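You operate a simulated robot arm through the tools that you are given. There is no shell and no other tool. Be economical: measure what you need, move in short steps, check, and stop when the job is done.

You run a simulated two-armed robot. Do the job below in one go: nothing can be reset, and whatever is moved stays where it is left.

## Task
Charge the small tank to 5 bar from the hose reel.
Fine: line knob down to 5 bar first; couple the orange hose, open the reel valve, shut it before the coupling comes off; coupling on the air table, line back at 6 bar.

It is judged by the outcome, as a careful person would: the job done as asked, and still so three seconds after it is handed in. It fails if anything else is knocked over, pushed out of place, dropped, spilled or broken.

## Robot
Two 7-joint arms with two-finger parallel grippers on one trunk, on a base that drives. Base frame: it is fixed to the floor where the robot stands at the start and does not move with it; the origin is under the middle of the robot, x ahead of it, y to its left, z up; the surface under the hand at the start is at about z = 0.82. Units: m, degrees, N and s.
The left shoulder is at the start at [0.038, 0.182, 1.213], the right one opposite. With the tool pointing down near the work surface each hand reaches from about 0.1 to 0.7 m from the robot's upright axis, wherever it stands, measured 20 degrees to its own side. Places, roughly: air table [0.4, 0.1, 0.8]; line gauge [0.6, 0.1, 1.2]; line knob [0.7, 0, 1.2]; orange coupling (4x4x7 cm) [0.4, -0.2, 0.9]; reel valve [0.4, 0.5, 1.1]; tank fitting [0.5, -0.4, 0.9]; tank gauge [0.6, -0.4, 1.1]; tank tap [0.5, -0.4, 1.1]. Payload 3.91 kg a hand.
Tool frame (each hand has its own): the origin (TCP) lies between the finger pads and is the grasp point; the fingertips stand 0.03 m ahead of it; z points along the fingers, y is the line along which they close. Largest opening 0.11 m; finger width 0.02, thickness 0.01; the body of the gripper, 0.048 by 0.112 m, starts 0.055 m behind the TCP.
Orientation is that of the tool frame in the base frame, as a unit quaternion [x, y, z, w]. With the fingers straight down and closing along the base's y, the tool's x points along the base's -x, its y along +y and its z along -z.

## Interface
- The arms move only by the tool drive_tool. It takes "left_plan", "right_plan" or both (then of equal length, played together; a hand with none holds still); each is a list of rows, each a list of 7 numbers: the turn, a rotation vector about the tool's x, y, z in units of 60 degrees (1.0 is 60 degrees), then the shift along the tool's x, y, z in units of 400 mm (1.0 is 400 mm), then the finger opening in m, from 0 to 0.11. In form: [[rx, ry, rz, x, y, z, hand], ...]. A call has 1 to 8 rows; each row is the pose to reach, as a shift and turn from the pose commanded when the call began, along the tool's axes at that moment. A call with a number of a shift or a turn outside -1 to 1 is refused whole. Each row takes 0.2 s and may step no farther than 0.05 m and 8.6 degrees from the row before; otherwise, or with a gripper value out of range, the whole call is refused. A pose out of reach is approached as far as the arm can. The call stops where the force on the tool passes 40 N (or 10 N more than at its start, if that is more) or the arm is blocked; 0.2 s more then pass. The fingers move at their own pace (about 0.072 m/s each) and stop on an object; they squeeze with about 27 N. The grip force told is the motor's: it shows also when the fingers shut on nothing. Time passes only in rows, and 0.2 s behind the last, so rows that repeat a pose let the fingers close. The reply holds the time, the measured pose of the TCP, the force on the tool along the base axes, the opening and the grip force, in the units named above and with some noise, with the torque about the TCP (base axes, N m) and any sound that the robot's microphone picked up.
- Cameras (640 x 400 px; columns grow to the right, rows downward): "scene" is now at [0.1554, 0.0273, 1.4452]; the picture's right is [0.25, -0.97, 0.00], its down [-0.28, -0.07, -0.96] and it looks along [0.92, 0.24, -0.29] (base axes); focal length 214 px, centre (320, 200). "left" rides on the left gripper at [0.072, -0.017, -0.104] in its tool frame; the picture's right is [0.23, 0.97, 0.00], its down [-0.76, 0.18, -0.62] and it looks along [-0.61, 0.14, 0.78] (tool axes); focal length 222 px, centre (320, 200). "right" rides on the right gripper at [0.073, 0.017, -0.103] in its tool frame; the picture's right is [-0.23, 0.97, 0.00], its down [-0.76, -0.18, -0.62] and it looks along [-0.61, -0.14, 0.78] (tool axes); focal length 222 px, centre (320, 200). There is no depth. A picture from a camera that has moved, and an enlarged one, comes with that camera's place and axes in the base frame and with its lens. The place of the scene camera against the robot may be out by one fixed shift of up to 0.012 m in any direction.
- snapshot(camera): a new picture of that camera. No time passes.
- raise_lower(by): slides the trunk up (or, below 0, down) by that many m; the arms and the scene camera ride with it, the base frame stays. It gives what a move gives, with no picture.
- drive_base(legs): drives the robot by 1 to 6 legs, each [ahead, left, turn to the left] in m, m and degrees, along the robot's own axes; the way and the turn of a leg run together, so that a leg with both is an arc; at most 1.5 m and 180 degrees a leg. The arms and the cameras ride along, it lands a little off, and it stops where it bumps. It gives what a move gives.
- turn_head(pan, tilt): turns the head with the scene camera to pan (to the left, within 80 degrees either way) and tilt (down, from -29 to 69), counted from straight ahead of the robot. It gives what a move gives.
- enlarge(camera, box): a new picture of the part [left, top, right, bottom] of that camera's present view, enlarged. No time passes.
- hand_in(): hands the job in; it is judged then, once.

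Work in short steps. Places have to be worked out from the pictures, the camera data and where the tool is seen: move nearer, look again, correct. Check each grasp and each placing, and mend what went wrong. You have 120 turns and 100 pictures in all, those below and enlarged ones among them. Open the grippers and draw the arms clear of the work before you hand the job in, unless the task says otherwise; then end with one line.

The tools are called after ">>>" as a command line: name --argument value ..., lists and objects as JSON in quotes. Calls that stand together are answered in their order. drive_tool: Moves the arms, as the interface text tells. Its arguments: {"type":"object","properties":{"left_plan":{"type":"array","items":{"type":"array","items":{"type":"number"}}},"right_plan":{"type":"array","items":{"type":"array","items":{"type":"number"}}}},"required":[]} The other tools are called the same way: raise_lower (by) slides the trunk up or down; drive_base (legs) drives the base; turn_head (pan, tilt) turns the head that bears the scene camera; snapshot (camera) takes a picture; enlarge (camera, box) takes an enlarged picture of a part of a camera's view; hand_in () hands the job in.

At the start:

```text
time_s: 0.0
left_tcp_pos: [0.3116, 0.1908, 1.4178]
left_ee_rot: [0.0, 1.0, 0.0, -0.001]
left_contact_force: [-0.8, -1.1, 0.1]
left_wrist_torque: [0.01, -0.02, -0.01]
left_grip_width: 0.11
left_grip_force: 0.0
right_tcp_pos: [0.3326, -0.1517, 1.3486]
right_ee_rot: [0.0, 1.0, 0.0, -0.001]
right_contact_force: [1.1, 0.5, 0.2]
right_wrist_torque: [-0.03, 0.0, 0.01]
right_grip_width: 0.1101
right_grip_force: 0.1
trunk travel left (down, up): [-0.468, 0.047]
robot x, y, heading: [-0.0037, -0.0015, -0.2]
head pan, tilt: [14.6, 17.1]
```

scene: 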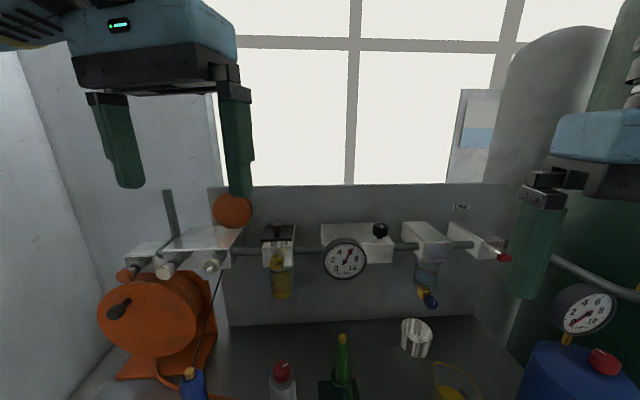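
right: 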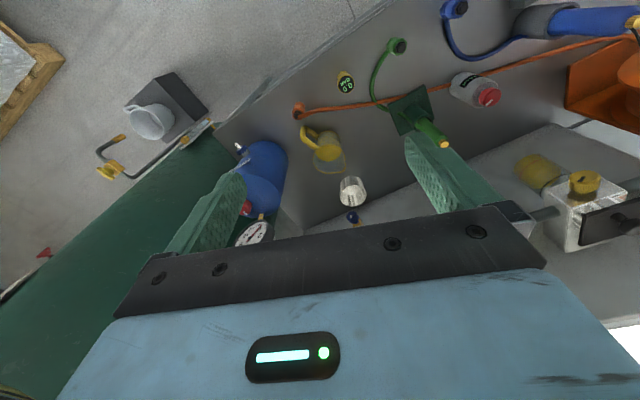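
left: 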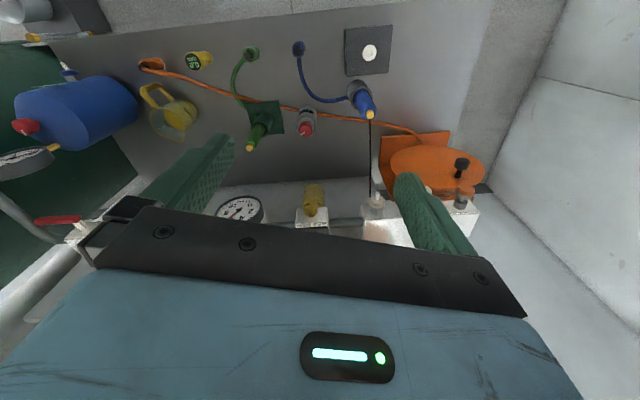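

I see a bench with a reel at the left, a line manifold with knob and gauge, and the blue tank at the right. I turn the head down and to the right to see the tank and the couplings better.

>>> turn_head --pan -25 --tilt 40

>>> snapshot --camera "scene"

>>> enlarge --camera "right" --box '[200, 60, 480, 240]'

>>> enlarge --camera "left" --box '[0, 20, 320, 220]'

```text
time_s: 1.1
left_tcp_pos: [0.3117, 0.1918, 1.417]
left_ee_rot: [0.0, 1.0, -0.001, 0.0]
left_contact_force: [-0.2, 0.1, 0.2]
left_wrist_torque: [0.04, -0.04, 0.01]
left_grip_width: 0.11
left_grip_force: 0.2
right_tcp_pos: [0.3321, -0.1518, 1.3481]
right_ee_rot: [0.0, 1.0, 0.0, 0.0]
right_contact_force: [0.3, -0.8, 0.2]
right_wrist_torque: [0.01, -0.03, 0.03]
right_grip_width: 0.1101
right_grip_force: 0.0
trunk travel left (down, up): [-0.468, 0.047]
robot x, y, heading: [0.001, -0.0005, -0.1]
head pan, tilt: [-25.0, 40.0]
```

```text
96 pictures are left
camera scene: at [0.1421, -0.032, 1.4091], right [-0.42, -0.91, 0.0], down [-0.58, 0.27, -0.77], along [0.69, -0.32, -0.64], focal length 214 px, centre (320, 200)
```

scene: 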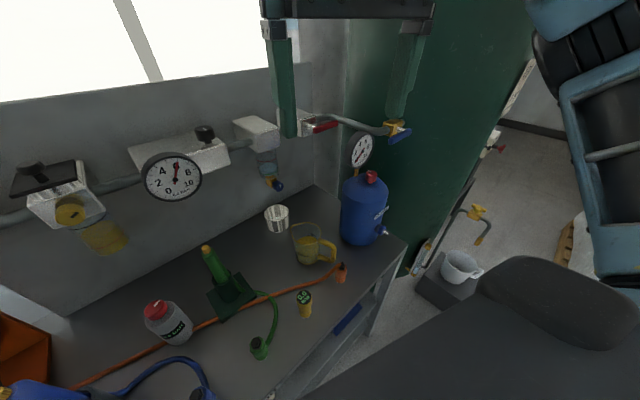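

```text
2.22 times, centred on (340, 150) of right
camera zoom: at [0.2594, -0.1365, 1.4526], right [0.23, 0.97, 0.0], down [0.76, -0.18, 0.62], along [0.61, -0.14, -0.78], focal length 494 px, centre (276, 311)
```

zoom: 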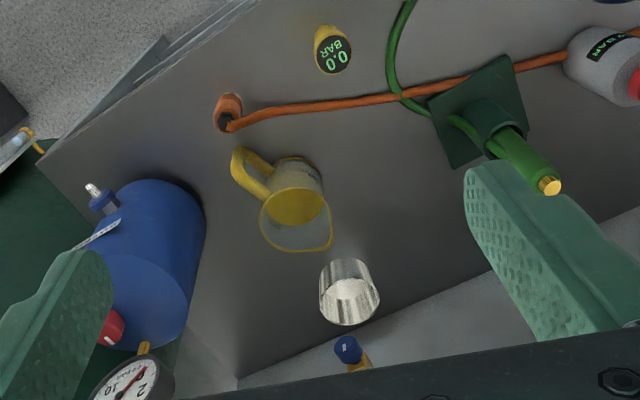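

```text
2.00 times, centred on (160, 120) of left
camera zoom: at [0.2381, 0.1739, 1.52], right [-0.23, 0.97, 0.0], down [0.76, 0.18, 0.62], along [0.61, 0.14, -0.78], focal length 444 px, centre (640, 360)
```

zoom: 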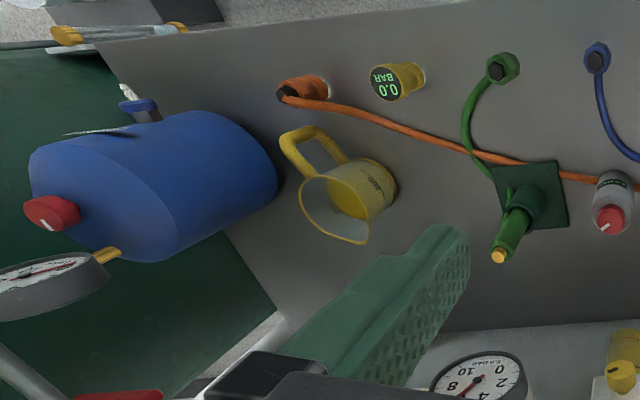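

I zoom on the tank, its fitting, the line gauge and the couplings.

>>> enlarge --camera "scene" --box '[310, 100, 430, 290]'

>>> enlarge --camera "scene" --box '[130, 100, 310, 220]'

>>> enlarge --camera "scene" --box '[120, 220, 360, 380]'

>>> turn_head --pan 40 --tilt 40

>>> snapshot --camera "scene"

```text
2.11 times, centred on (370, 195) of scene
camera zoom: at [0.1421, -0.032, 1.4091], right [-0.42, -0.91, 0.0], down [-0.58, 0.27, -0.77], along [0.69, -0.32, -0.64], focal length 452 px, centre (215, 210)
```

zoom: 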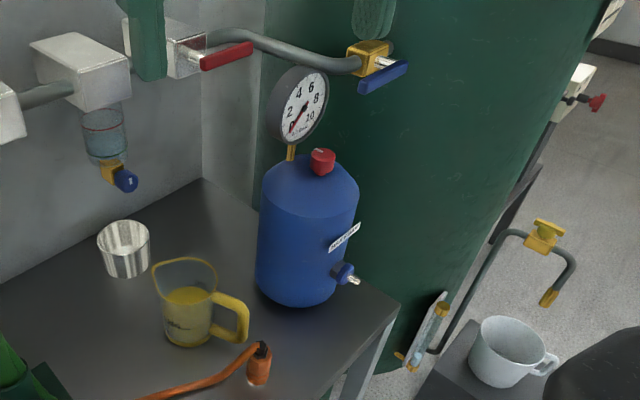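

```text
3.33 times, centred on (220, 160) of scene
camera zoom: at [0.1421, -0.032, 1.4091], right [-0.42, -0.91, 0.0], down [-0.58, 0.27, -0.77], along [0.69, -0.32, -0.64], focal length 715 px, centre (653, 333)
```

zoom: 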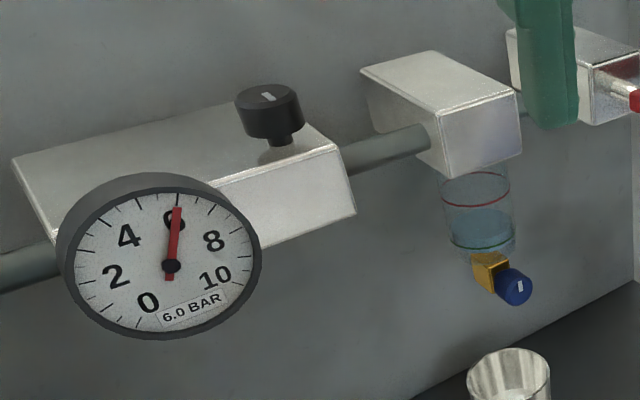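

```text
2.50 times, centred on (240, 300) of scene
camera zoom: at [0.1421, -0.032, 1.4091], right [-0.42, -0.91, 0.0], down [-0.58, 0.27, -0.77], along [0.69, -0.32, -0.64], focal length 536 px, centre (520, -50)
```

zoom: 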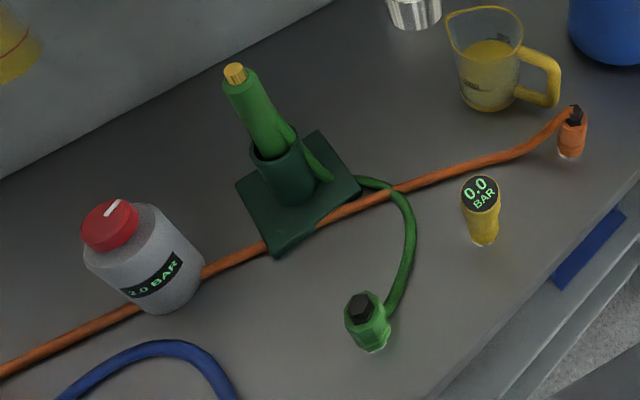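

```text
time_s: 2.4
left_tcp_pos: [0.3111, 0.193, 1.4183]
left_ee_rot: [0.002, 1.0, -0.002, -0.002]
left_contact_force: [-3.8, 48.4, -2.1]
left_wrist_torque: [-5.62, -0.66, -4.55]
left_grip_width: 0.1102
left_grip_force: 0.0
right_tcp_pos: [0.3311, -0.1518, 1.3491]
right_ee_rot: [0.001, 1.0, 0.0, 0.0]
right_contact_force: [-0.5, 0.9, -0.3]
right_wrist_torque: [0.01, -0.03, 0.04]
right_grip_width: 0.1099
right_grip_force: 0.0
trunk travel left (down, up): [-0.468, 0.047]
robot x, y, heading: [-0.003, -0.0006, 0.1]
head pan, tilt: [40.0, 40.0]
```

```text
90 pictures are left
camera scene: at [0.15, 0.0053, 1.4091], right [0.02, -1.0, 0.0], down [-0.64, -0.01, -0.77], along [0.77, 0.01, -0.64], focal length 214 px, centre (320, 200)
```

scene: 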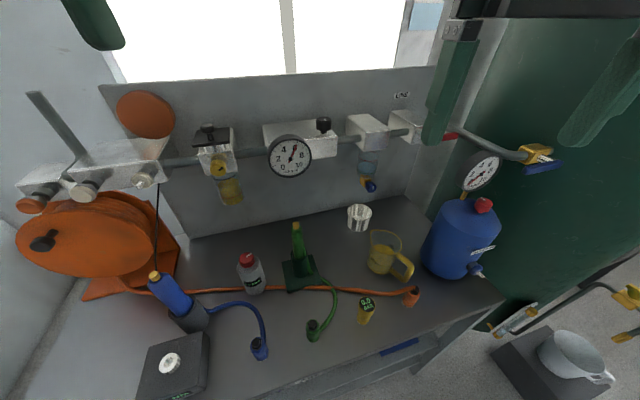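

The head got stopped by the left arm. I put the head straight and look at the reel side from there after moving the left hand aside.

>>> turn_head --pan -1 --tilt 40

>>> enlarge --camera "scene" --box '[0, 80, 270, 300]'

>>> enlarge --camera "scene" --box '[350, 130, 510, 330]'

```text
time_s: 3.5
left_tcp_pos: [0.3102, 0.1911, 1.4161]
left_ee_rot: [0.0, 1.0, 0.001, 0.001]
left_contact_force: [0.6, 0.4, 0.5]
left_wrist_torque: [0.01, -0.02, 0.0]
left_grip_width: 0.1099
left_grip_force: 0.0
right_tcp_pos: [0.3311, -0.152, 1.3489]
right_ee_rot: [0.0, 1.0, 0.001, 0.001]
right_contact_force: [1.4, -0.5, 0.3]
right_wrist_torque: [-0.03, 0.02, -0.01]
right_grip_width: 0.1097
right_grip_force: 0.0
trunk travel left (down, up): [-0.468, 0.047]
robot x, y, heading: [0.0028, -0.0036, -0.1]
head pan, tilt: [-1.0, 40.0]
```

```text
1.82 times, centred on (135, 190) of scene
camera zoom: at [0.1499, 0.0022, 1.4091], right [-0.02, -1.0, 0.0], down [-0.64, 0.01, -0.77], along [0.77, -0.01, -0.64], focal length 390 px, centre (656, 218)
```

zoom: 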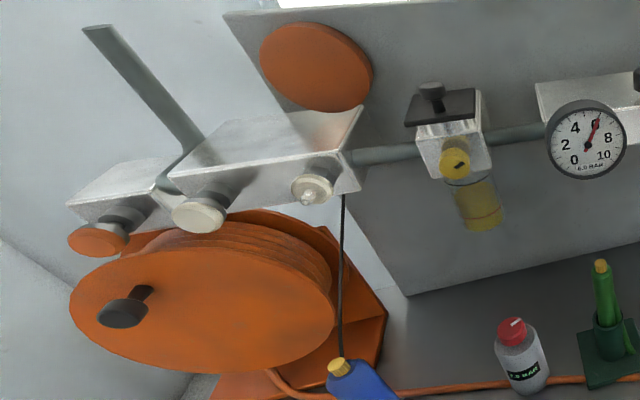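

```text
2.00 times, centred on (430, 230) of scene
camera zoom: at [0.1499, 0.0022, 1.4091], right [-0.02, -1.0, 0.0], down [-0.64, 0.01, -0.77], along [0.77, -0.01, -0.64], focal length 429 px, centre (100, 140)
```

zoom: 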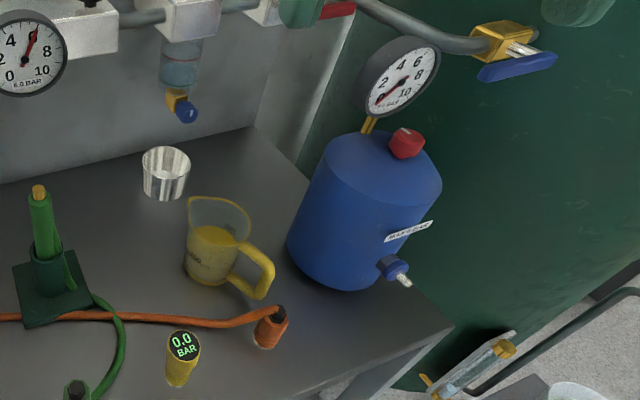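

The small box at the far left carries an orange knob and the broad one white knobs. I move the left hand to the left and back a bit to look at the reel group with the left camera and free the head.

>>> drive_tool --left_plan '[[0, 0, 0, 0, 0.12, 0, 0.11], [0, 0, 0, 0.05, 0.24, 0, 0.11], [0, 0, 0, 0.1, 0.36, 0, 0.11], [0, 0, 0, 0.15, 0.45, 0, 0.11], [0, 0, 0, 0.15, 0.5, 0, 0.11]]'

>>> snapshot --camera "left"

>>> turn_head --pan 35 --tilt 30

>>> snapshot --camera "scene"

```text
refused: row 2 steps farther than a row can; nothing moved
```

```text
87 pictures are left
camera left: at [0.2375, 0.1725, 1.5197], right [-0.23, 0.97, 0.0], down [0.76, 0.18, 0.62], along [0.61, 0.14, -0.78], focal length 222 px, centre (320, 200)
```

left: 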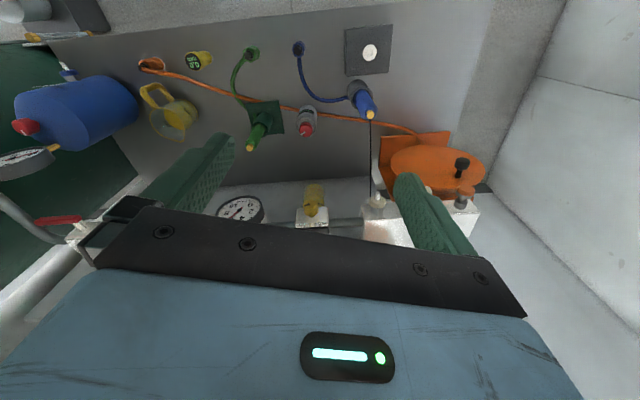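

```text
time_s: 4.5
left_tcp_pos: [0.3114, 0.1944, 1.4185]
left_ee_rot: [0.002, 1.0, -0.003, 0.0]
left_contact_force: [-8.3, 43.8, 25.3]
left_wrist_torque: [-6.0, 1.25, -4.28]
left_grip_width: 0.1101
left_grip_force: 0.1
right_tcp_pos: [0.3312, -0.1522, 1.3491]
right_ee_rot: [0.0, 1.0, 0.0, 0.0]
right_contact_force: [0.1, 0.0, 0.6]
right_wrist_torque: [0.02, 0.02, -0.02]
right_grip_width: 0.1101
right_grip_force: 0.2
trunk travel left (down, up): [-0.468, 0.047]
robot x, y, heading: [-0.0012, 0.0012, -0.2]
head pan, tilt: [35.0, 30.0]
```

```text
86 pictures are left
camera scene: at [0.1533, 0.0054, 1.4176], right [0.02, -1.0, 0.0], down [-0.56, -0.01, -0.83], along [0.82, 0.01, -0.56], focal length 214 px, centre (320, 200)
```

scene: 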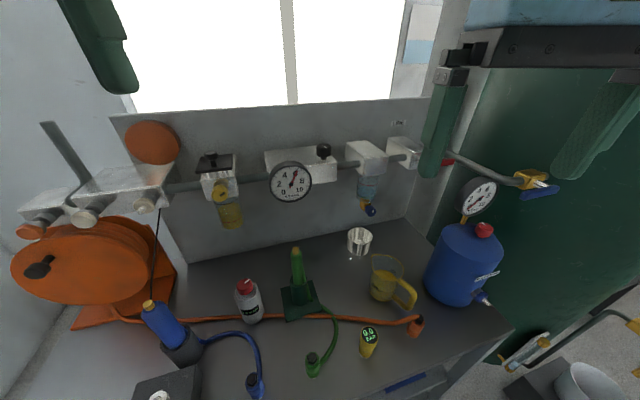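

The step was too long. I put the head back and shift the left hand in smaller steps.

>>> turn_head --pan -5 --tilt 30

>>> drive_tool --left_plan '[[0, 0, 0, 0, 0.12, 0, 0.11], [0, 0, 0, 0.04, 0.23, 0, 0.11], [0, 0, 0, 0.08, 0.34, 0, 0.11], [0, 0, 0, 0.12, 0.45, 0, 0.11], [0, 0, 0, 0.16, 0.52, 0, 0.11]]'

>>> turn_head --pan 35 --tilt 30

>>> snapshot --camera "left"

>>> snapshot --camera "scene"

```text
time_s: 5.6
left_tcp_pos: [0.3111, 0.1917, 1.4165]
left_ee_rot: [-0.001, 1.0, 0.001, 0.0]
left_contact_force: [-0.1, -0.2, -0.2]
left_wrist_torque: [-0.05, 0.02, -0.04]
left_grip_width: 0.1099
left_grip_force: 0.0
right_tcp_pos: [0.3332, -0.1512, 1.3481]
right_ee_rot: [0.001, 1.0, 0.0, 0.001]
right_contact_force: [0.0, 0.8, -0.7]
right_wrist_torque: [0.02, -0.01, -0.02]
right_grip_width: 0.1099
right_grip_force: 0.0
trunk travel left (down, up): [-0.468, 0.047]
robot x, y, heading: [0.0021, -0.0034, 0.0]
head pan, tilt: [-5.0, 30.0]
```

```text
time_s: 6.8
left_tcp_pos: [0.3043, 0.3172, 1.3357]
left_ee_rot: [0.0, 1.0, -0.001, 0.0]
left_contact_force: [0.5, 0.5, -0.5]
left_wrist_torque: [-0.01, 0.03, 0.01]
left_grip_width: 0.11
left_grip_force: 0.0
left hand out of reach, approached as far as the arm can: row 1, 2, 3, 4, 5
right_tcp_pos: [0.3323, -0.1517, 1.3475]
right_ee_rot: [0.0, 1.0, 0.0, 0.001]
right_contact_force: [-0.3, -0.7, -0.1]
right_wrist_torque: [0.03, 0.01, 0.04]
right_grip_width: 0.1098
right_grip_force: 0.0
trunk travel left (down, up): [-0.468, 0.047]
robot x, y, heading: [-0.0005, -0.0039, -0.1]
head pan, tilt: [-5.0, 30.0]
```

```text
time_s: 7.9
left_tcp_pos: [0.3047, 0.317, 1.3359]
left_ee_rot: [0.0, 1.0, -0.001, 0.0]
left_contact_force: [0.1, -0.2, -0.3]
left_wrist_torque: [0.01, 0.0, -0.03]
left_grip_width: 0.1102
left_grip_force: 0.1
right_tcp_pos: [0.3329, -0.1511, 1.3478]
right_ee_rot: [0.0, 1.0, 0.0, 0.0]
right_contact_force: [0.4, 0.5, 0.2]
right_wrist_torque: [0.01, -0.01, 0.0]
right_grip_width: 0.1102
right_grip_force: 0.2
trunk travel left (down, up): [-0.468, 0.047]
robot x, y, heading: [0.0018, 0.0007, 0.1]
head pan, tilt: [35.0, 30.0]
```

```text
85 pictures are left
camera left: at [0.2313, 0.2988, 1.4389], right [-0.23, 0.97, 0.0], down [0.76, 0.18, 0.62], along [0.61, 0.14, -0.78], focal length 222 px, centre (320, 200)
```

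left: 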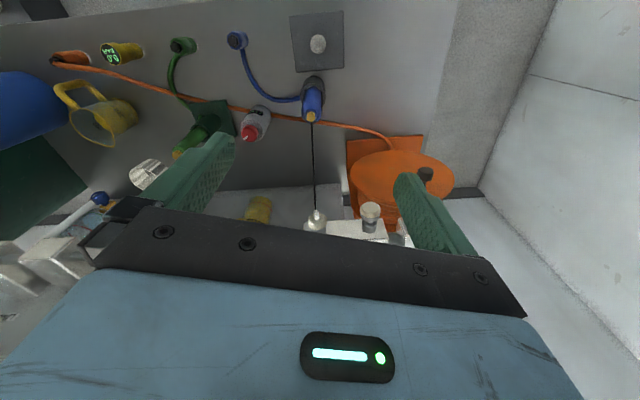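

```text
84 pictures are left
camera scene: at [0.1392, 0.0556, 1.4244], right [0.57, -0.82, 0.0], down [-0.41, -0.29, -0.87], along [0.71, 0.5, -0.5], focal length 214 px, centre (320, 200)
```

scene: 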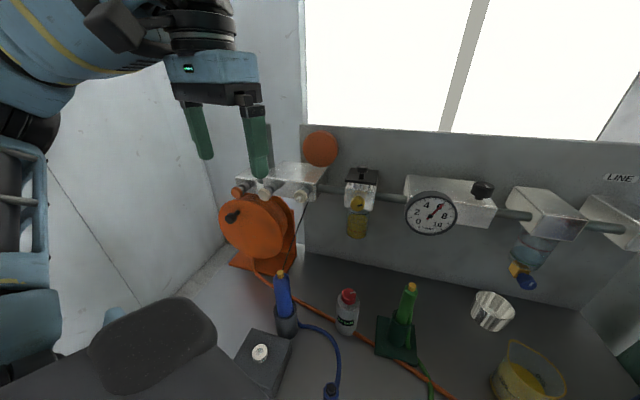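

The left hand is clear of the head now. I enlarge the reel group.

>>> enlarge --camera "scene" --box '[200, 120, 340, 300]'

>>> drive_tool --left_plan '[[0, 0, 0, 0.12, 0, 0, 0.11], [0, 0, 0, 0.24, 0, 0, 0.11], [0, 0, 0, 0.36, 0, 0, 0.11]]'

>>> enlarge --camera "scene" --box '[200, 120, 340, 300]'

>>> snapshot --camera "left"

```text
2.22 times, centred on (270, 210) of scene
camera zoom: at [0.1392, 0.0556, 1.4244], right [0.57, -0.82, 0.0], down [-0.41, -0.29, -0.87], along [0.71, 0.5, -0.5], focal length 477 px, centre (431, 178)
```

zoom: 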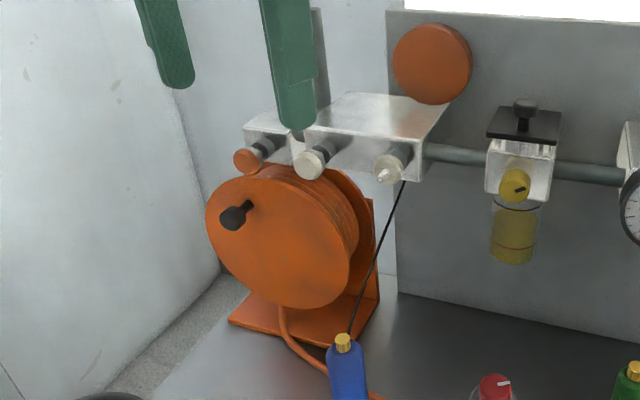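

```text
time_s: 8.7
left_tcp_pos: [0.1585, 0.2854, 1.3188]
left_ee_rot: [-0.001, 1.0, -0.001, 0.001]
left_contact_force: [-0.5, -0.5, -0.3]
left_wrist_torque: [-0.01, -0.04, -0.04]
left_grip_width: 0.11
left_grip_force: 0.0
left hand out of reach, approached as far as the arm can: row 1, 2, 3
right_tcp_pos: [0.3315, -0.1527, 1.3483]
right_ee_rot: [0.0, 1.0, 0.0, 0.001]
right_contact_force: [-1.1, -0.7, -0.7]
right_wrist_torque: [0.03, 0.02, 0.0]
right_grip_width: 0.11
right_grip_force: 0.0
trunk travel left (down, up): [-0.468, 0.047]
robot x, y, heading: [0.0007, -0.0005, -0.2]
head pan, tilt: [35.0, 30.0]
```

```text
2.22 times, centred on (270, 210) of scene
camera zoom: at [0.1379, 0.0555, 1.4246], right [0.57, -0.82, 0.0], down [-0.41, -0.29, -0.87], along [0.71, 0.5, -0.5], focal length 477 px, centre (431, 178)
```

zoom: 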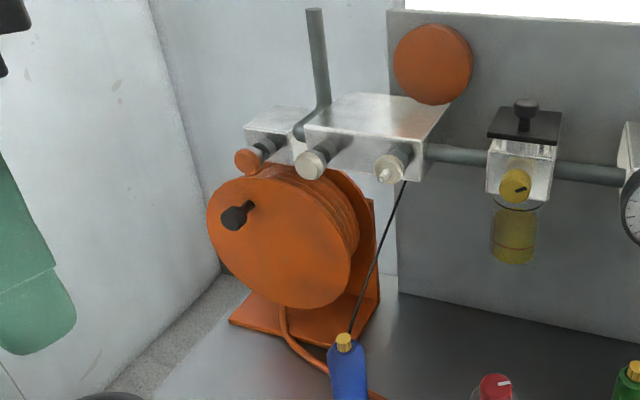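

```text
81 pictures are left
camera left: at [0.0857, 0.2668, 1.4216], right [-0.23, 0.97, 0.0], down [0.76, 0.18, 0.62], along [0.61, 0.14, -0.78], focal length 222 px, centre (320, 200)
```

left: 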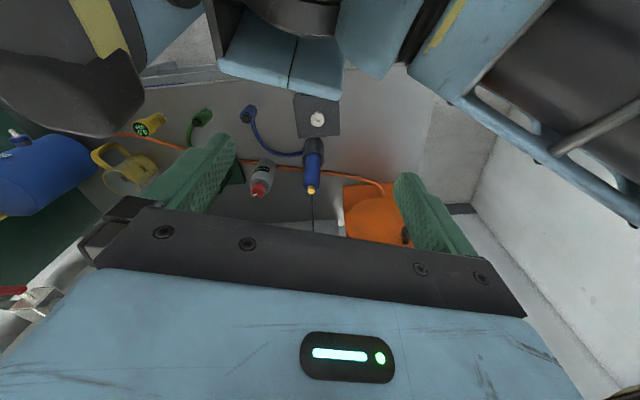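

The candidates for the reel valve are above the reel; I'll inspect closer later. Next, I look at the tank closely with the head turned right.

>>> turn_head --pan -35 --tilt 32

>>> enlarge --camera "scene" --box '[280, 130, 380, 250]'

>>> enlarge --camera "right" --box '[200, 120, 320, 250]'

```text
time_s: 10.1
left_tcp_pos: [0.1606, 0.2858, 1.3198]
left_ee_rot: [0.0, 1.0, -0.001, 0.0]
left_contact_force: [-0.7, -0.1, 0.2]
left_wrist_torque: [-0.01, 0.0, -0.02]
left_grip_width: 0.1097
left_grip_force: 0.1
right_tcp_pos: [0.332, -0.1517, 1.3468]
right_ee_rot: [0.0, 1.0, 0.0, -0.001]
right_contact_force: [0.9, 0.6, 0.0]
right_wrist_torque: [-0.05, 0.04, -0.05]
right_grip_width: 0.1102
right_grip_force: 0.2
trunk travel left (down, up): [-0.468, 0.047]
robot x, y, heading: [0.0015, -0.0002, 0.0]
head pan, tilt: [-35.0, 32.0]
```

```text
3.33 times, centred on (330, 190) of scene
camera zoom: at [0.1385, -0.0475, 1.4213], right [-0.57, -0.82, 0.0], down [-0.43, 0.3, -0.85], along [0.69, -0.49, -0.53], focal length 715 px, centre (287, 233)
```

zoom: 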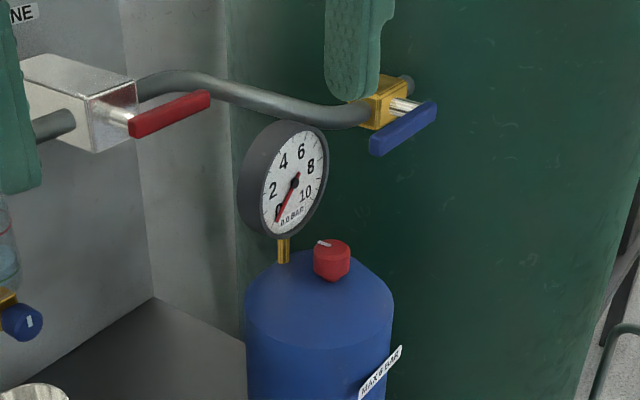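

```text
3.08 times, centred on (260, 185) of right
camera zoom: at [0.2594, -0.1366, 1.4526], right [0.23, 0.97, 0.0], down [0.76, -0.18, 0.62], along [0.61, -0.14, -0.78], focal length 684 px, centre (505, 246)
```

zoom: 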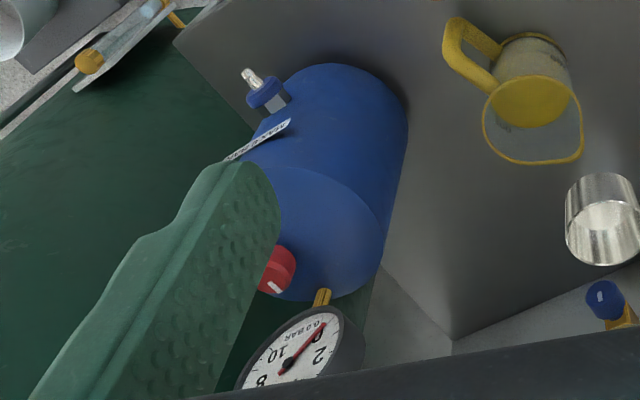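

Tank is at 0.0 bar, line at 6.0. The bench appears yawed about 18° to the robot. The knob at about (0.69, 0.0, 1.20) is barely in reach, so I check how near the base is to the bench edge.

>>> turn_head --pan 0 --tilt 69

>>> snapshot --camera "scene"

```text
time_s: 11.1
left_tcp_pos: [0.1608, 0.285, 1.3179]
left_ee_rot: [0.0, 1.0, -0.001, 0.0]
left_contact_force: [0.2, 0.8, 0.9]
left_wrist_torque: [-0.01, -0.01, -0.06]
left_grip_width: 0.1099
left_grip_force: 0.1
right_tcp_pos: [0.3341, -0.1514, 1.3457]
right_ee_rot: [0.004, 1.0, -0.002, -0.002]
right_contact_force: [36.5, 16.2, -33.3]
right_wrist_torque: [-2.53, 1.99, -1.81]
right_grip_width: 0.11
right_grip_force: 0.0
trunk travel left (down, up): [-0.468, 0.047]
robot x, y, heading: [-0.0028, 0.0, -0.0]
head pan, tilt: [0.0, 68.8]
```

```text
78 pictures are left
camera scene: at [0.1336, -0.0094, 1.3859], right [-0.19, -0.98, 0.0], down [-0.82, 0.16, -0.55], along [0.54, -0.1, -0.84], focal length 214 px, centre (320, 200)
```

scene: 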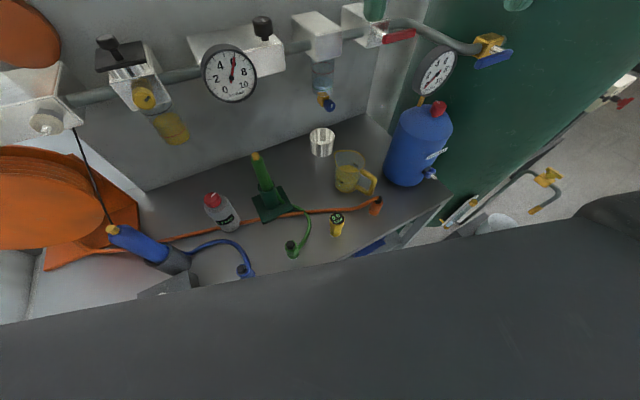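

The head lightly touched the right arm, so I raise it again and send the right hand towards the knob, staying above everything.

>>> turn_head --pan 5 --tilt 25

>>> drive_tool --right_plan '[[0, 0, 0, -0.1, 0.06, 0, 0.11], [0, 0, 0, -0.2, 0.12, 0, 0.11], [0, 0, 0, -0.3, 0.18, 0, 0.11], [0, 0, 0, -0.4, 0.24, 0, 0.11], [0, 0, 0, -0.5, 0.3, 0, 0.11], [0, 0, 0, -0.6, 0.36, 0, 0.08]]'

>>> snapshot --camera "right"

>>> snapshot --camera "scene"

```text
time_s: 12.2
left_tcp_pos: [0.1611, 0.2845, 1.3186]
left_ee_rot: [0.0, 1.0, 0.0, 0.0]
left_contact_force: [0.1, -0.1, 1.0]
left_wrist_torque: [-0.02, -0.01, 0.0]
left_grip_width: 0.1101
left_grip_force: 0.1
right_tcp_pos: [0.3322, -0.1517, 1.3478]
right_ee_rot: [0.0, 1.0, 0.0, 0.001]
right_contact_force: [0.5, 0.4, 1.0]
right_wrist_torque: [-0.01, -0.01, 0.0]
right_grip_width: 0.1098
right_grip_force: 0.0
trunk travel left (down, up): [-0.468, 0.047]
robot x, y, heading: [0.0018, 0.0031, 0.2]
head pan, tilt: [5.0, 25.0]
```

```text
time_s: 13.6
left_tcp_pos: [0.16, 0.2835, 1.3193]
left_ee_rot: [0.001, 1.0, 0.0, 0.001]
left_contact_force: [0.3, 0.3, 0.4]
left_wrist_torque: [0.06, 0.03, 0.01]
left_grip_width: 0.1101
left_grip_force: 0.2
right_tcp_pos: [0.5403, -0.0221, 1.3452]
right_ee_rot: [0.0, 1.0, 0.001, 0.0]
right_contact_force: [-0.2, -0.2, -0.8]
right_wrist_torque: [0.06, 0.04, -0.02]
right_grip_width: 0.08
right_grip_force: 0.0
right hand out of reach, approached as far as the arm can: row 6
trunk travel left (down, up): [-0.468, 0.047]
robot x, y, heading: [0.0009, 0.0001, -0.1]
head pan, tilt: [5.0, 25.0]
```

```text
77 pictures are left
camera right: at [0.4673, -0.0078, 1.449], right [0.23, 0.97, 0.0], down [0.76, -0.18, 0.62], along [0.61, -0.14, -0.78], focal length 222 px, centre (320, 200)
```

right: 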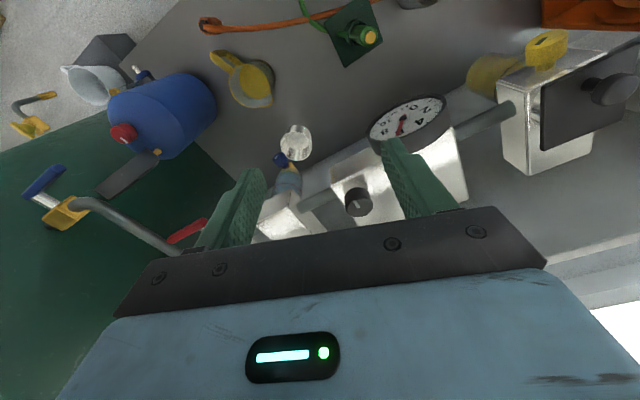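

```text
76 pictures are left
camera scene: at [0.1566, 0.0103, 1.4325], right [0.09, -1.0, 0.0], down [-0.42, -0.04, -0.91], along [0.9, 0.08, -0.42], focal length 214 px, centre (320, 200)
```

scene: 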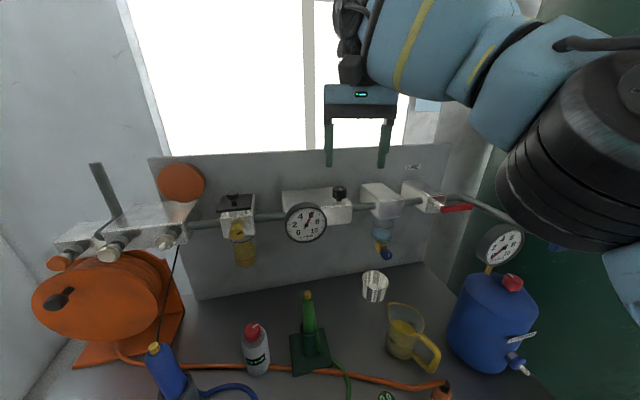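

The knob sits at about (0.672, 0.0, 1.21), some 0.13 m beyond reach. I drive ahead in two small legs and watch for a bump.

>>> drive_base --legs '[[0.06, 0, 0]]'

>>> drive_base --legs '[[0.05, 0, 0]]'

>>> snapshot --camera "right"

```text
time_s: 14.6
left_tcp_pos: [0.2182, 0.2855, 1.3194]
left_ee_rot: [-0.001, 1.0, -0.001, 0.001]
left_contact_force: [-0.1, -0.9, -0.5]
left_wrist_torque: [0.0, -0.01, 0.0]
left_grip_width: 0.1101
left_grip_force: 0.0
right_tcp_pos: [0.5979, -0.0212, 1.3449]
right_ee_rot: [-0.001, 1.0, 0.0, 0.002]
right_contact_force: [-0.3, -0.3, -0.3]
right_wrist_torque: [0.0, 0.01, 0.0]
right_grip_width: 0.0799
right_grip_force: 0.0
trunk travel left (down, up): [-0.468, 0.047]
robot x, y, heading: [0.0578, 0.0, 0.3]
head pan, tilt: [5.0, 25.0]
```

```text
time_s: 15.5
left_tcp_pos: [0.2665, 0.2858, 1.3197]
left_ee_rot: [0.001, 1.0, -0.001, 0.001]
left_contact_force: [0.0, 0.0, 0.9]
left_wrist_torque: [0.02, -0.01, 0.01]
left_grip_width: 0.1098
left_grip_force: 0.1
right_tcp_pos: [0.6465, -0.0211, 1.3457]
right_ee_rot: [0.001, 1.0, 0.0, 0.002]
right_contact_force: [-0.5, 0.0, 0.2]
right_wrist_torque: [0.0, -0.02, -0.01]
right_grip_width: 0.0799
right_grip_force: 0.0
trunk travel left (down, up): [-0.468, 0.047]
robot x, y, heading: [0.1089, 0.0032, 0.1]
head pan, tilt: [5.0, 25.0]
```

```text
75 pictures are left
camera right: at [0.5731, -0.0058, 1.4503], right [0.23, 0.97, 0.0], down [0.76, -0.18, 0.63], along [0.61, -0.14, -0.78], focal length 222 px, centre (320, 200)
```

right: 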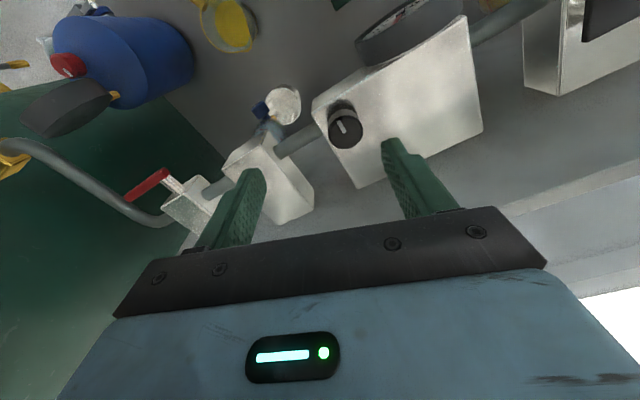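

Knob top triangulates to about (0.680, 0.002, 1.19). I move the right hand above it, still clear, and look again.

>>> drive_tool --right_plan '[[0, 0, 0, -0.05, 0.03, 0.06, 0.08], [0, 0, 0, -0.085, 0.058, 0.12, 0.08], [0, 0, 0, -0.085, 0.058, 0.2, 0.08]]'

>>> snapshot --camera "right"

>>> enlarge --camera "scene" --box '[240, 100, 420, 260]'

```text
time_s: 16.3
left_tcp_pos: [0.2705, 0.2875, 1.3174]
left_ee_rot: [0.0, 1.0, -0.002, 0.001]
left_contact_force: [-0.1, 0.3, -0.2]
left_wrist_torque: [0.0, 0.0, -0.04]
left_grip_width: 0.1098
left_grip_force: 0.1
right_tcp_pos: [0.6826, 0.0052, 1.2602]
right_ee_rot: [-0.002, 1.0, -0.002, -0.001]
right_contact_force: [0.1, -0.2, 0.1]
right_wrist_torque: [0.0, 0.0, -0.02]
right_grip_width: 0.08
right_grip_force: 0.0
right hand out of reach, approached as far as the arm can: row 1, 2
trunk travel left (down, up): [-0.468, 0.047]
robot x, y, heading: [0.1041, 0.0029, -0.2]
head pan, tilt: [5.0, 25.0]
```

```text
74 pictures are left
camera right: at [0.6103, 0.021, 1.3648], right [0.22, 0.97, -0.01], down [0.76, -0.17, 0.62], along [0.61, -0.14, -0.78], focal length 222 px, centre (320, 200)
```

right: 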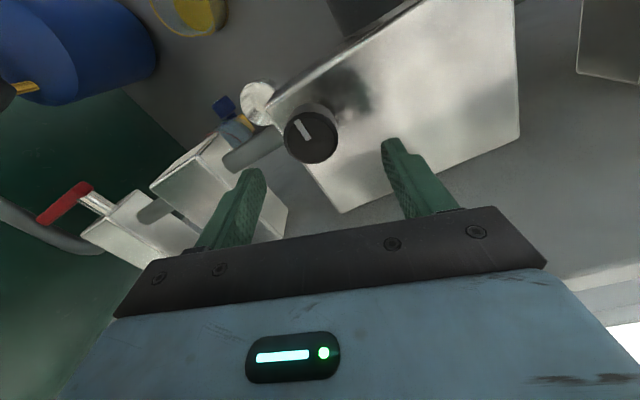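

```text
2.50 times, centred on (330, 180) of scene
camera zoom: at [0.2666, 0.0141, 1.4321], right [0.09, -1.0, 0.0], down [-0.42, -0.04, -0.91], along [0.9, 0.08, -0.42], focal length 536 px, centre (295, 250)
```

zoom: 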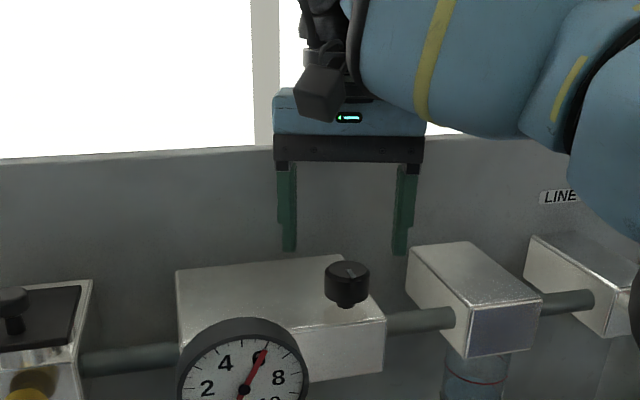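

Knob is at y≈0 and x≈0.67–0.68, with its top at z≈1.19–1.21. I descend a little and look again.

>>> drive_tool --right_plan '[[0, 0, 0, 0.0165, -0.015, 0, 0.08], [0, 0, 0, 0.0165, -0.015, 0.06, 0.08]]'

>>> snapshot --camera "right"

>>> enlarge --camera "scene" --box '[240, 100, 420, 260]'

```text
time_s: 16.9
left_tcp_pos: [0.2696, 0.2846, 1.3184]
left_ee_rot: [0.0, 1.0, -0.001, 0.0]
left_contact_force: [0.6, -0.1, -0.2]
left_wrist_torque: [-0.02, 0.01, 0.0]
left_grip_width: 0.1102
left_grip_force: 0.0
right_tcp_pos: [0.676, -0.005, 1.2399]
right_ee_rot: [0.001, 1.0, 0.0, 0.0]
right_contact_force: [-0.6, -0.8, -0.3]
right_wrist_torque: [0.0, 0.03, -0.03]
right_grip_width: 0.08
right_grip_force: 0.0
trunk travel left (down, up): [-0.468, 0.047]
robot x, y, heading: [0.1063, 0.0016, 0.1]
head pan, tilt: [5.0, 25.0]
```

```text
72 pictures are left
camera right: at [0.6034, 0.011, 1.3434], right [0.23, 0.97, 0.0], down [0.76, -0.18, 0.62], along [0.61, -0.14, -0.78], focal length 222 px, centre (320, 200)
```

right: 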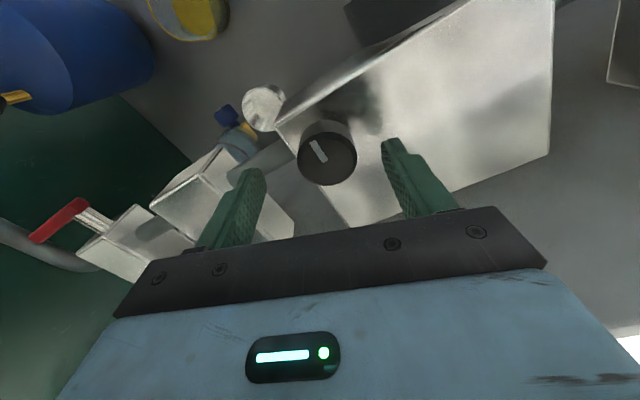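

```text
2.50 times, centred on (330, 180) of scene
camera zoom: at [0.2663, 0.0118, 1.4322], right [0.09, -1.0, 0.0], down [-0.42, -0.04, -0.91], along [0.9, 0.08, -0.42], focal length 536 px, centre (295, 250)
```

zoom: 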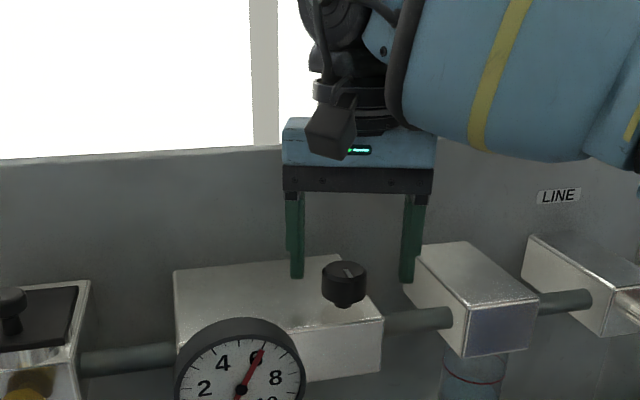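

Knob is centred at about (0.671, -0.001) with its top at z≈1.21. I lower onto it and close.

>>> drive_tool --right_plan '[[0, 0, 0, 0.0125, 0.01, 0.03, 0.08], [0, 0, 0, 0.0125, 0.01, 0.0625, 0.08], [0, 0, 0, 0.0125, 0.01, 0.0625, 0.05], [0, 0, 0, 0.0125, 0.01, 0.0625, 0.03], [0, 0, 0, 0.0125, 0.01, 0.0625, 0.03]]'

>>> snapshot --camera "right"

>>> enlarge --camera "scene" --box '[240, 100, 420, 260]'

```text
time_s: 18.1
left_tcp_pos: [0.2679, 0.2865, 1.3201]
left_ee_rot: [0.0, 1.0, -0.002, 0.002]
left_contact_force: [-0.3, -0.6, 0.9]
left_wrist_torque: [-0.01, 0.0, 0.01]
left_grip_width: 0.1102
left_grip_force: 0.0
right_tcp_pos: [0.6689, 0.0013, 1.2186]
right_ee_rot: [-0.002, 1.0, 0.0, 0.002]
right_contact_force: [4.5, 8.1, 25.8]
right_wrist_torque: [-0.59, 0.43, 0.09]
right_grip_width: 0.0379
right_grip_force: 28.2
trunk travel left (down, up): [-0.468, 0.047]
robot x, y, heading: [0.1104, -0.0002, 0.1]
head pan, tilt: [5.0, 25.0]
```

```text
70 pictures are left
camera right: at [0.596, 0.0167, 1.3222], right [0.23, 0.97, 0.0], down [0.76, -0.18, 0.63], along [0.61, -0.14, -0.78], focal length 222 px, centre (320, 200)
```

right: 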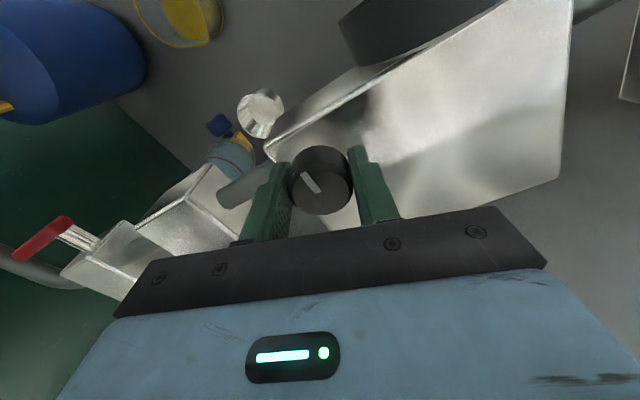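

```text
2.50 times, centred on (330, 180) of scene
camera zoom: at [0.2636, 0.0136, 1.4329], right [0.09, -1.0, 0.0], down [-0.42, -0.04, -0.91], along [0.9, 0.08, -0.42], focal length 536 px, centre (295, 250)
```

zoom: 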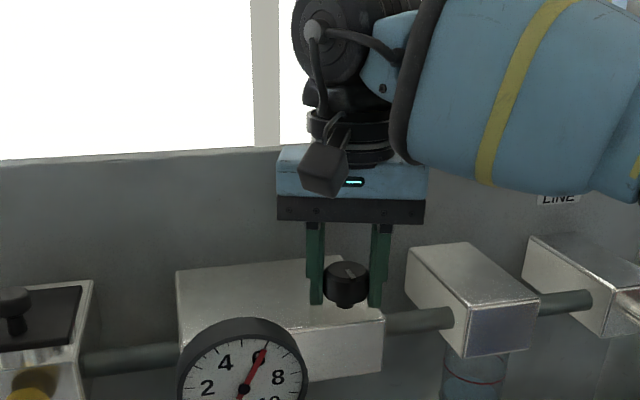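

Grip on the knob is firm at 38 mm, but an upward force suggests the tips touch the box top. I ease up 4 mm and turn 16° counter-clockwise, watching the gauge.

>>> drive_tool --right_plan '[[0, 0, 0, 0, 0, -0.01, 0.03], [0, 0, -0.13, 0, 0, -0.01, 0.03], [0, 0, -0.26, 0, 0, -0.01, 0.03], [0, 0, -0.26, 0, 0, -0.01, 0.03]]'

>>> enlarge --camera "scene" --box '[270, 160, 370, 260]'

```text
time_s: 19.1
left_tcp_pos: [0.2671, 0.286, 1.3199]
left_ee_rot: [0.0, 1.0, -0.001, 0.001]
left_contact_force: [0.5, -0.6, -0.7]
left_wrist_torque: [0.02, 0.01, 0.02]
left_grip_width: 0.11
left_grip_force: 0.1
right_tcp_pos: [0.6697, 0.0011, 1.2179]
right_ee_rot: [-0.138, 0.99, 0.0, -0.001]
right_contact_force: [-8.8, 5.3, -4.3]
right_wrist_torque: [0.59, -0.16, 0.01]
right_grip_width: 0.0373
right_grip_force: 45.4
trunk travel left (down, up): [-0.468, 0.047]
robot x, y, heading: [0.1064, 0.0032, 0.3]
head pan, tilt: [5.0, 25.0]
```

```text
4.00 times, centred on (320, 210) of scene
camera zoom: at [0.2642, 0.0127, 1.4323], right [0.09, -1.0, 0.0], down [-0.42, -0.04, -0.91], along [0.9, 0.08, -0.42], focal length 858 px, centre (320, 160)
```

zoom: 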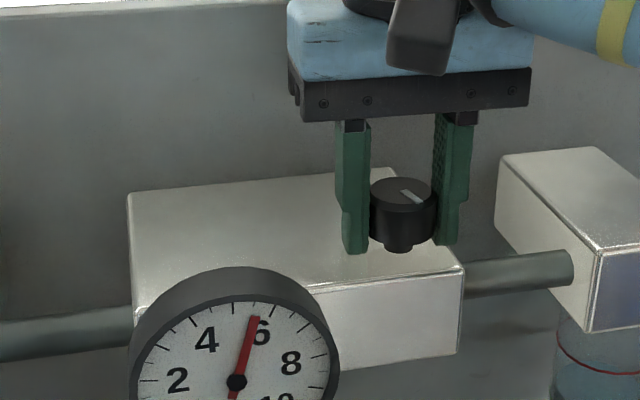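

The needle seems to have moved a little below 6. I read the digits.

>>> enlarge --camera "scene" --box '[275, 220, 345, 280]'

```text
6.67 times, centred on (310, 250) of scene
camera zoom: at [0.2642, 0.0127, 1.4323], right [0.09, -1.0, 0.0], down [-0.42, -0.04, -0.91], along [0.9, 0.08, -0.42], focal length 1430 px, centre (387, -133)
```

zoom: 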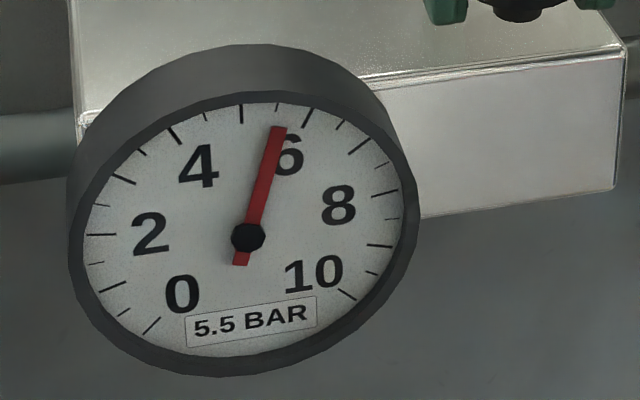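

It reads 5.5 bar after 16°, so another 16° the same way.

>>> drive_tool --right_plan '[[0, 0, -0.13, 0, 0, 0, 0.03], [0, 0, -0.26, 0, 0, 0, 0.03], [0, 0, -0.26, 0, 0, 0, 0.03]]'

>>> enlarge --camera "scene" --box '[275, 220, 345, 280]'

```text
time_s: 19.9
left_tcp_pos: [0.2675, 0.2849, 1.3178]
left_ee_rot: [0.0, 1.0, -0.001, 0.001]
left_contact_force: [-0.5, 0.0, 0.4]
left_wrist_torque: [0.01, -0.03, 0.04]
left_grip_width: 0.1101
left_grip_force: 0.1
right_tcp_pos: [0.6688, 0.0011, 1.2175]
right_ee_rot: [-0.271, 0.963, -0.001, -0.001]
right_contact_force: [-15.5, 5.2, -20.8]
right_wrist_torque: [0.66, -0.38, 0.0]
right_grip_width: 0.0374
right_grip_force: 45.9
trunk travel left (down, up): [-0.468, 0.047]
robot x, y, heading: [0.1083, 0.001, -0.1]
head pan, tilt: [5.0, 25.0]
```

```text
6.67 times, centred on (310, 250) of scene
camera zoom: at [0.2643, 0.0127, 1.4322], right [0.09, -1.0, 0.0], down [-0.42, -0.04, -0.91], along [0.9, 0.08, -0.42], focal length 1430 px, centre (387, -133)
```

zoom: 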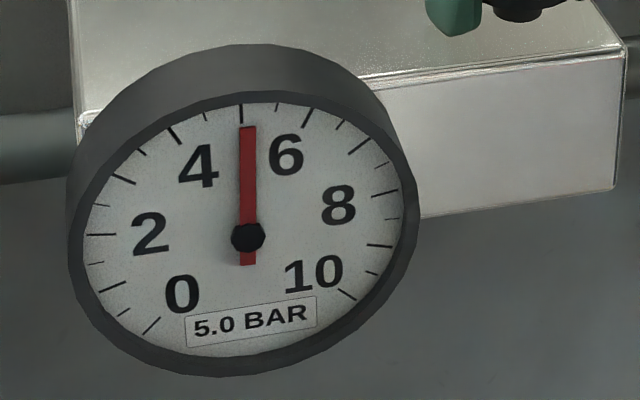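

Line reads 5.0 bar. I release the knob and rise straight up, then read the gauge once more.

>>> drive_tool --right_plan '[[0, 0, 0, 0, 0, 0, 0.06], [0, 0, 0, 0, 0, 0, 0.09], [0, 0, 0, 0, 0, -0.1, 0.09], [0, 0, 0, 0, 0, -0.2, 0.09], [0, 0, 0, 0, 0, -0.28, 0.09]]'

>>> enlarge --camera "scene" --box '[275, 200, 355, 280]'

```text
time_s: 21.1
left_tcp_pos: [0.268, 0.2832, 1.3201]
left_ee_rot: [0.0, 1.0, -0.001, 0.001]
left_contact_force: [0.5, 0.2, -0.1]
left_wrist_torque: [0.04, -0.03, 0.04]
left_grip_width: 0.1102
left_grip_force: 0.0
right_tcp_pos: [0.6551, -0.008, 1.3212]
right_ee_rot: [-0.266, 0.964, 0.003, -0.002]
right_contact_force: [-0.1, 0.3, 1.0]
right_wrist_torque: [-0.02, -0.07, 0.01]
right_grip_width: 0.0896
right_grip_force: 0.0
right hand out of reach, approached as far as the arm can: row 4, 5
trunk travel left (down, up): [-0.468, 0.047]
robot x, y, heading: [0.1029, 0.0011, -0.2]
head pan, tilt: [5.0, 25.0]
```

```text
5.00 times, centred on (315, 240) of scene
camera zoom: at [0.2649, 0.0105, 1.4325], right [0.09, -1.0, 0.0], down [-0.42, -0.04, -0.91], along [0.9, 0.08, -0.42], focal length 1072 px, centre (345, 0)
```

zoom: 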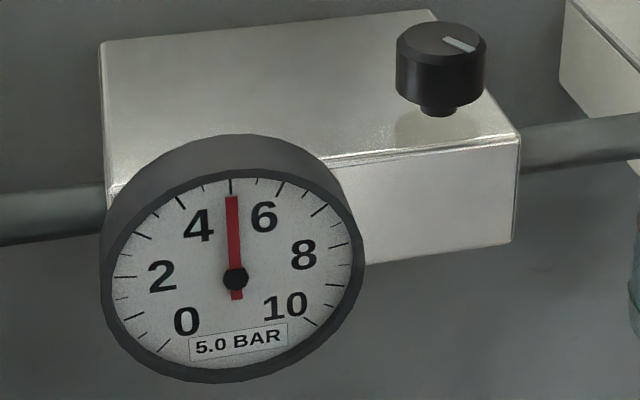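

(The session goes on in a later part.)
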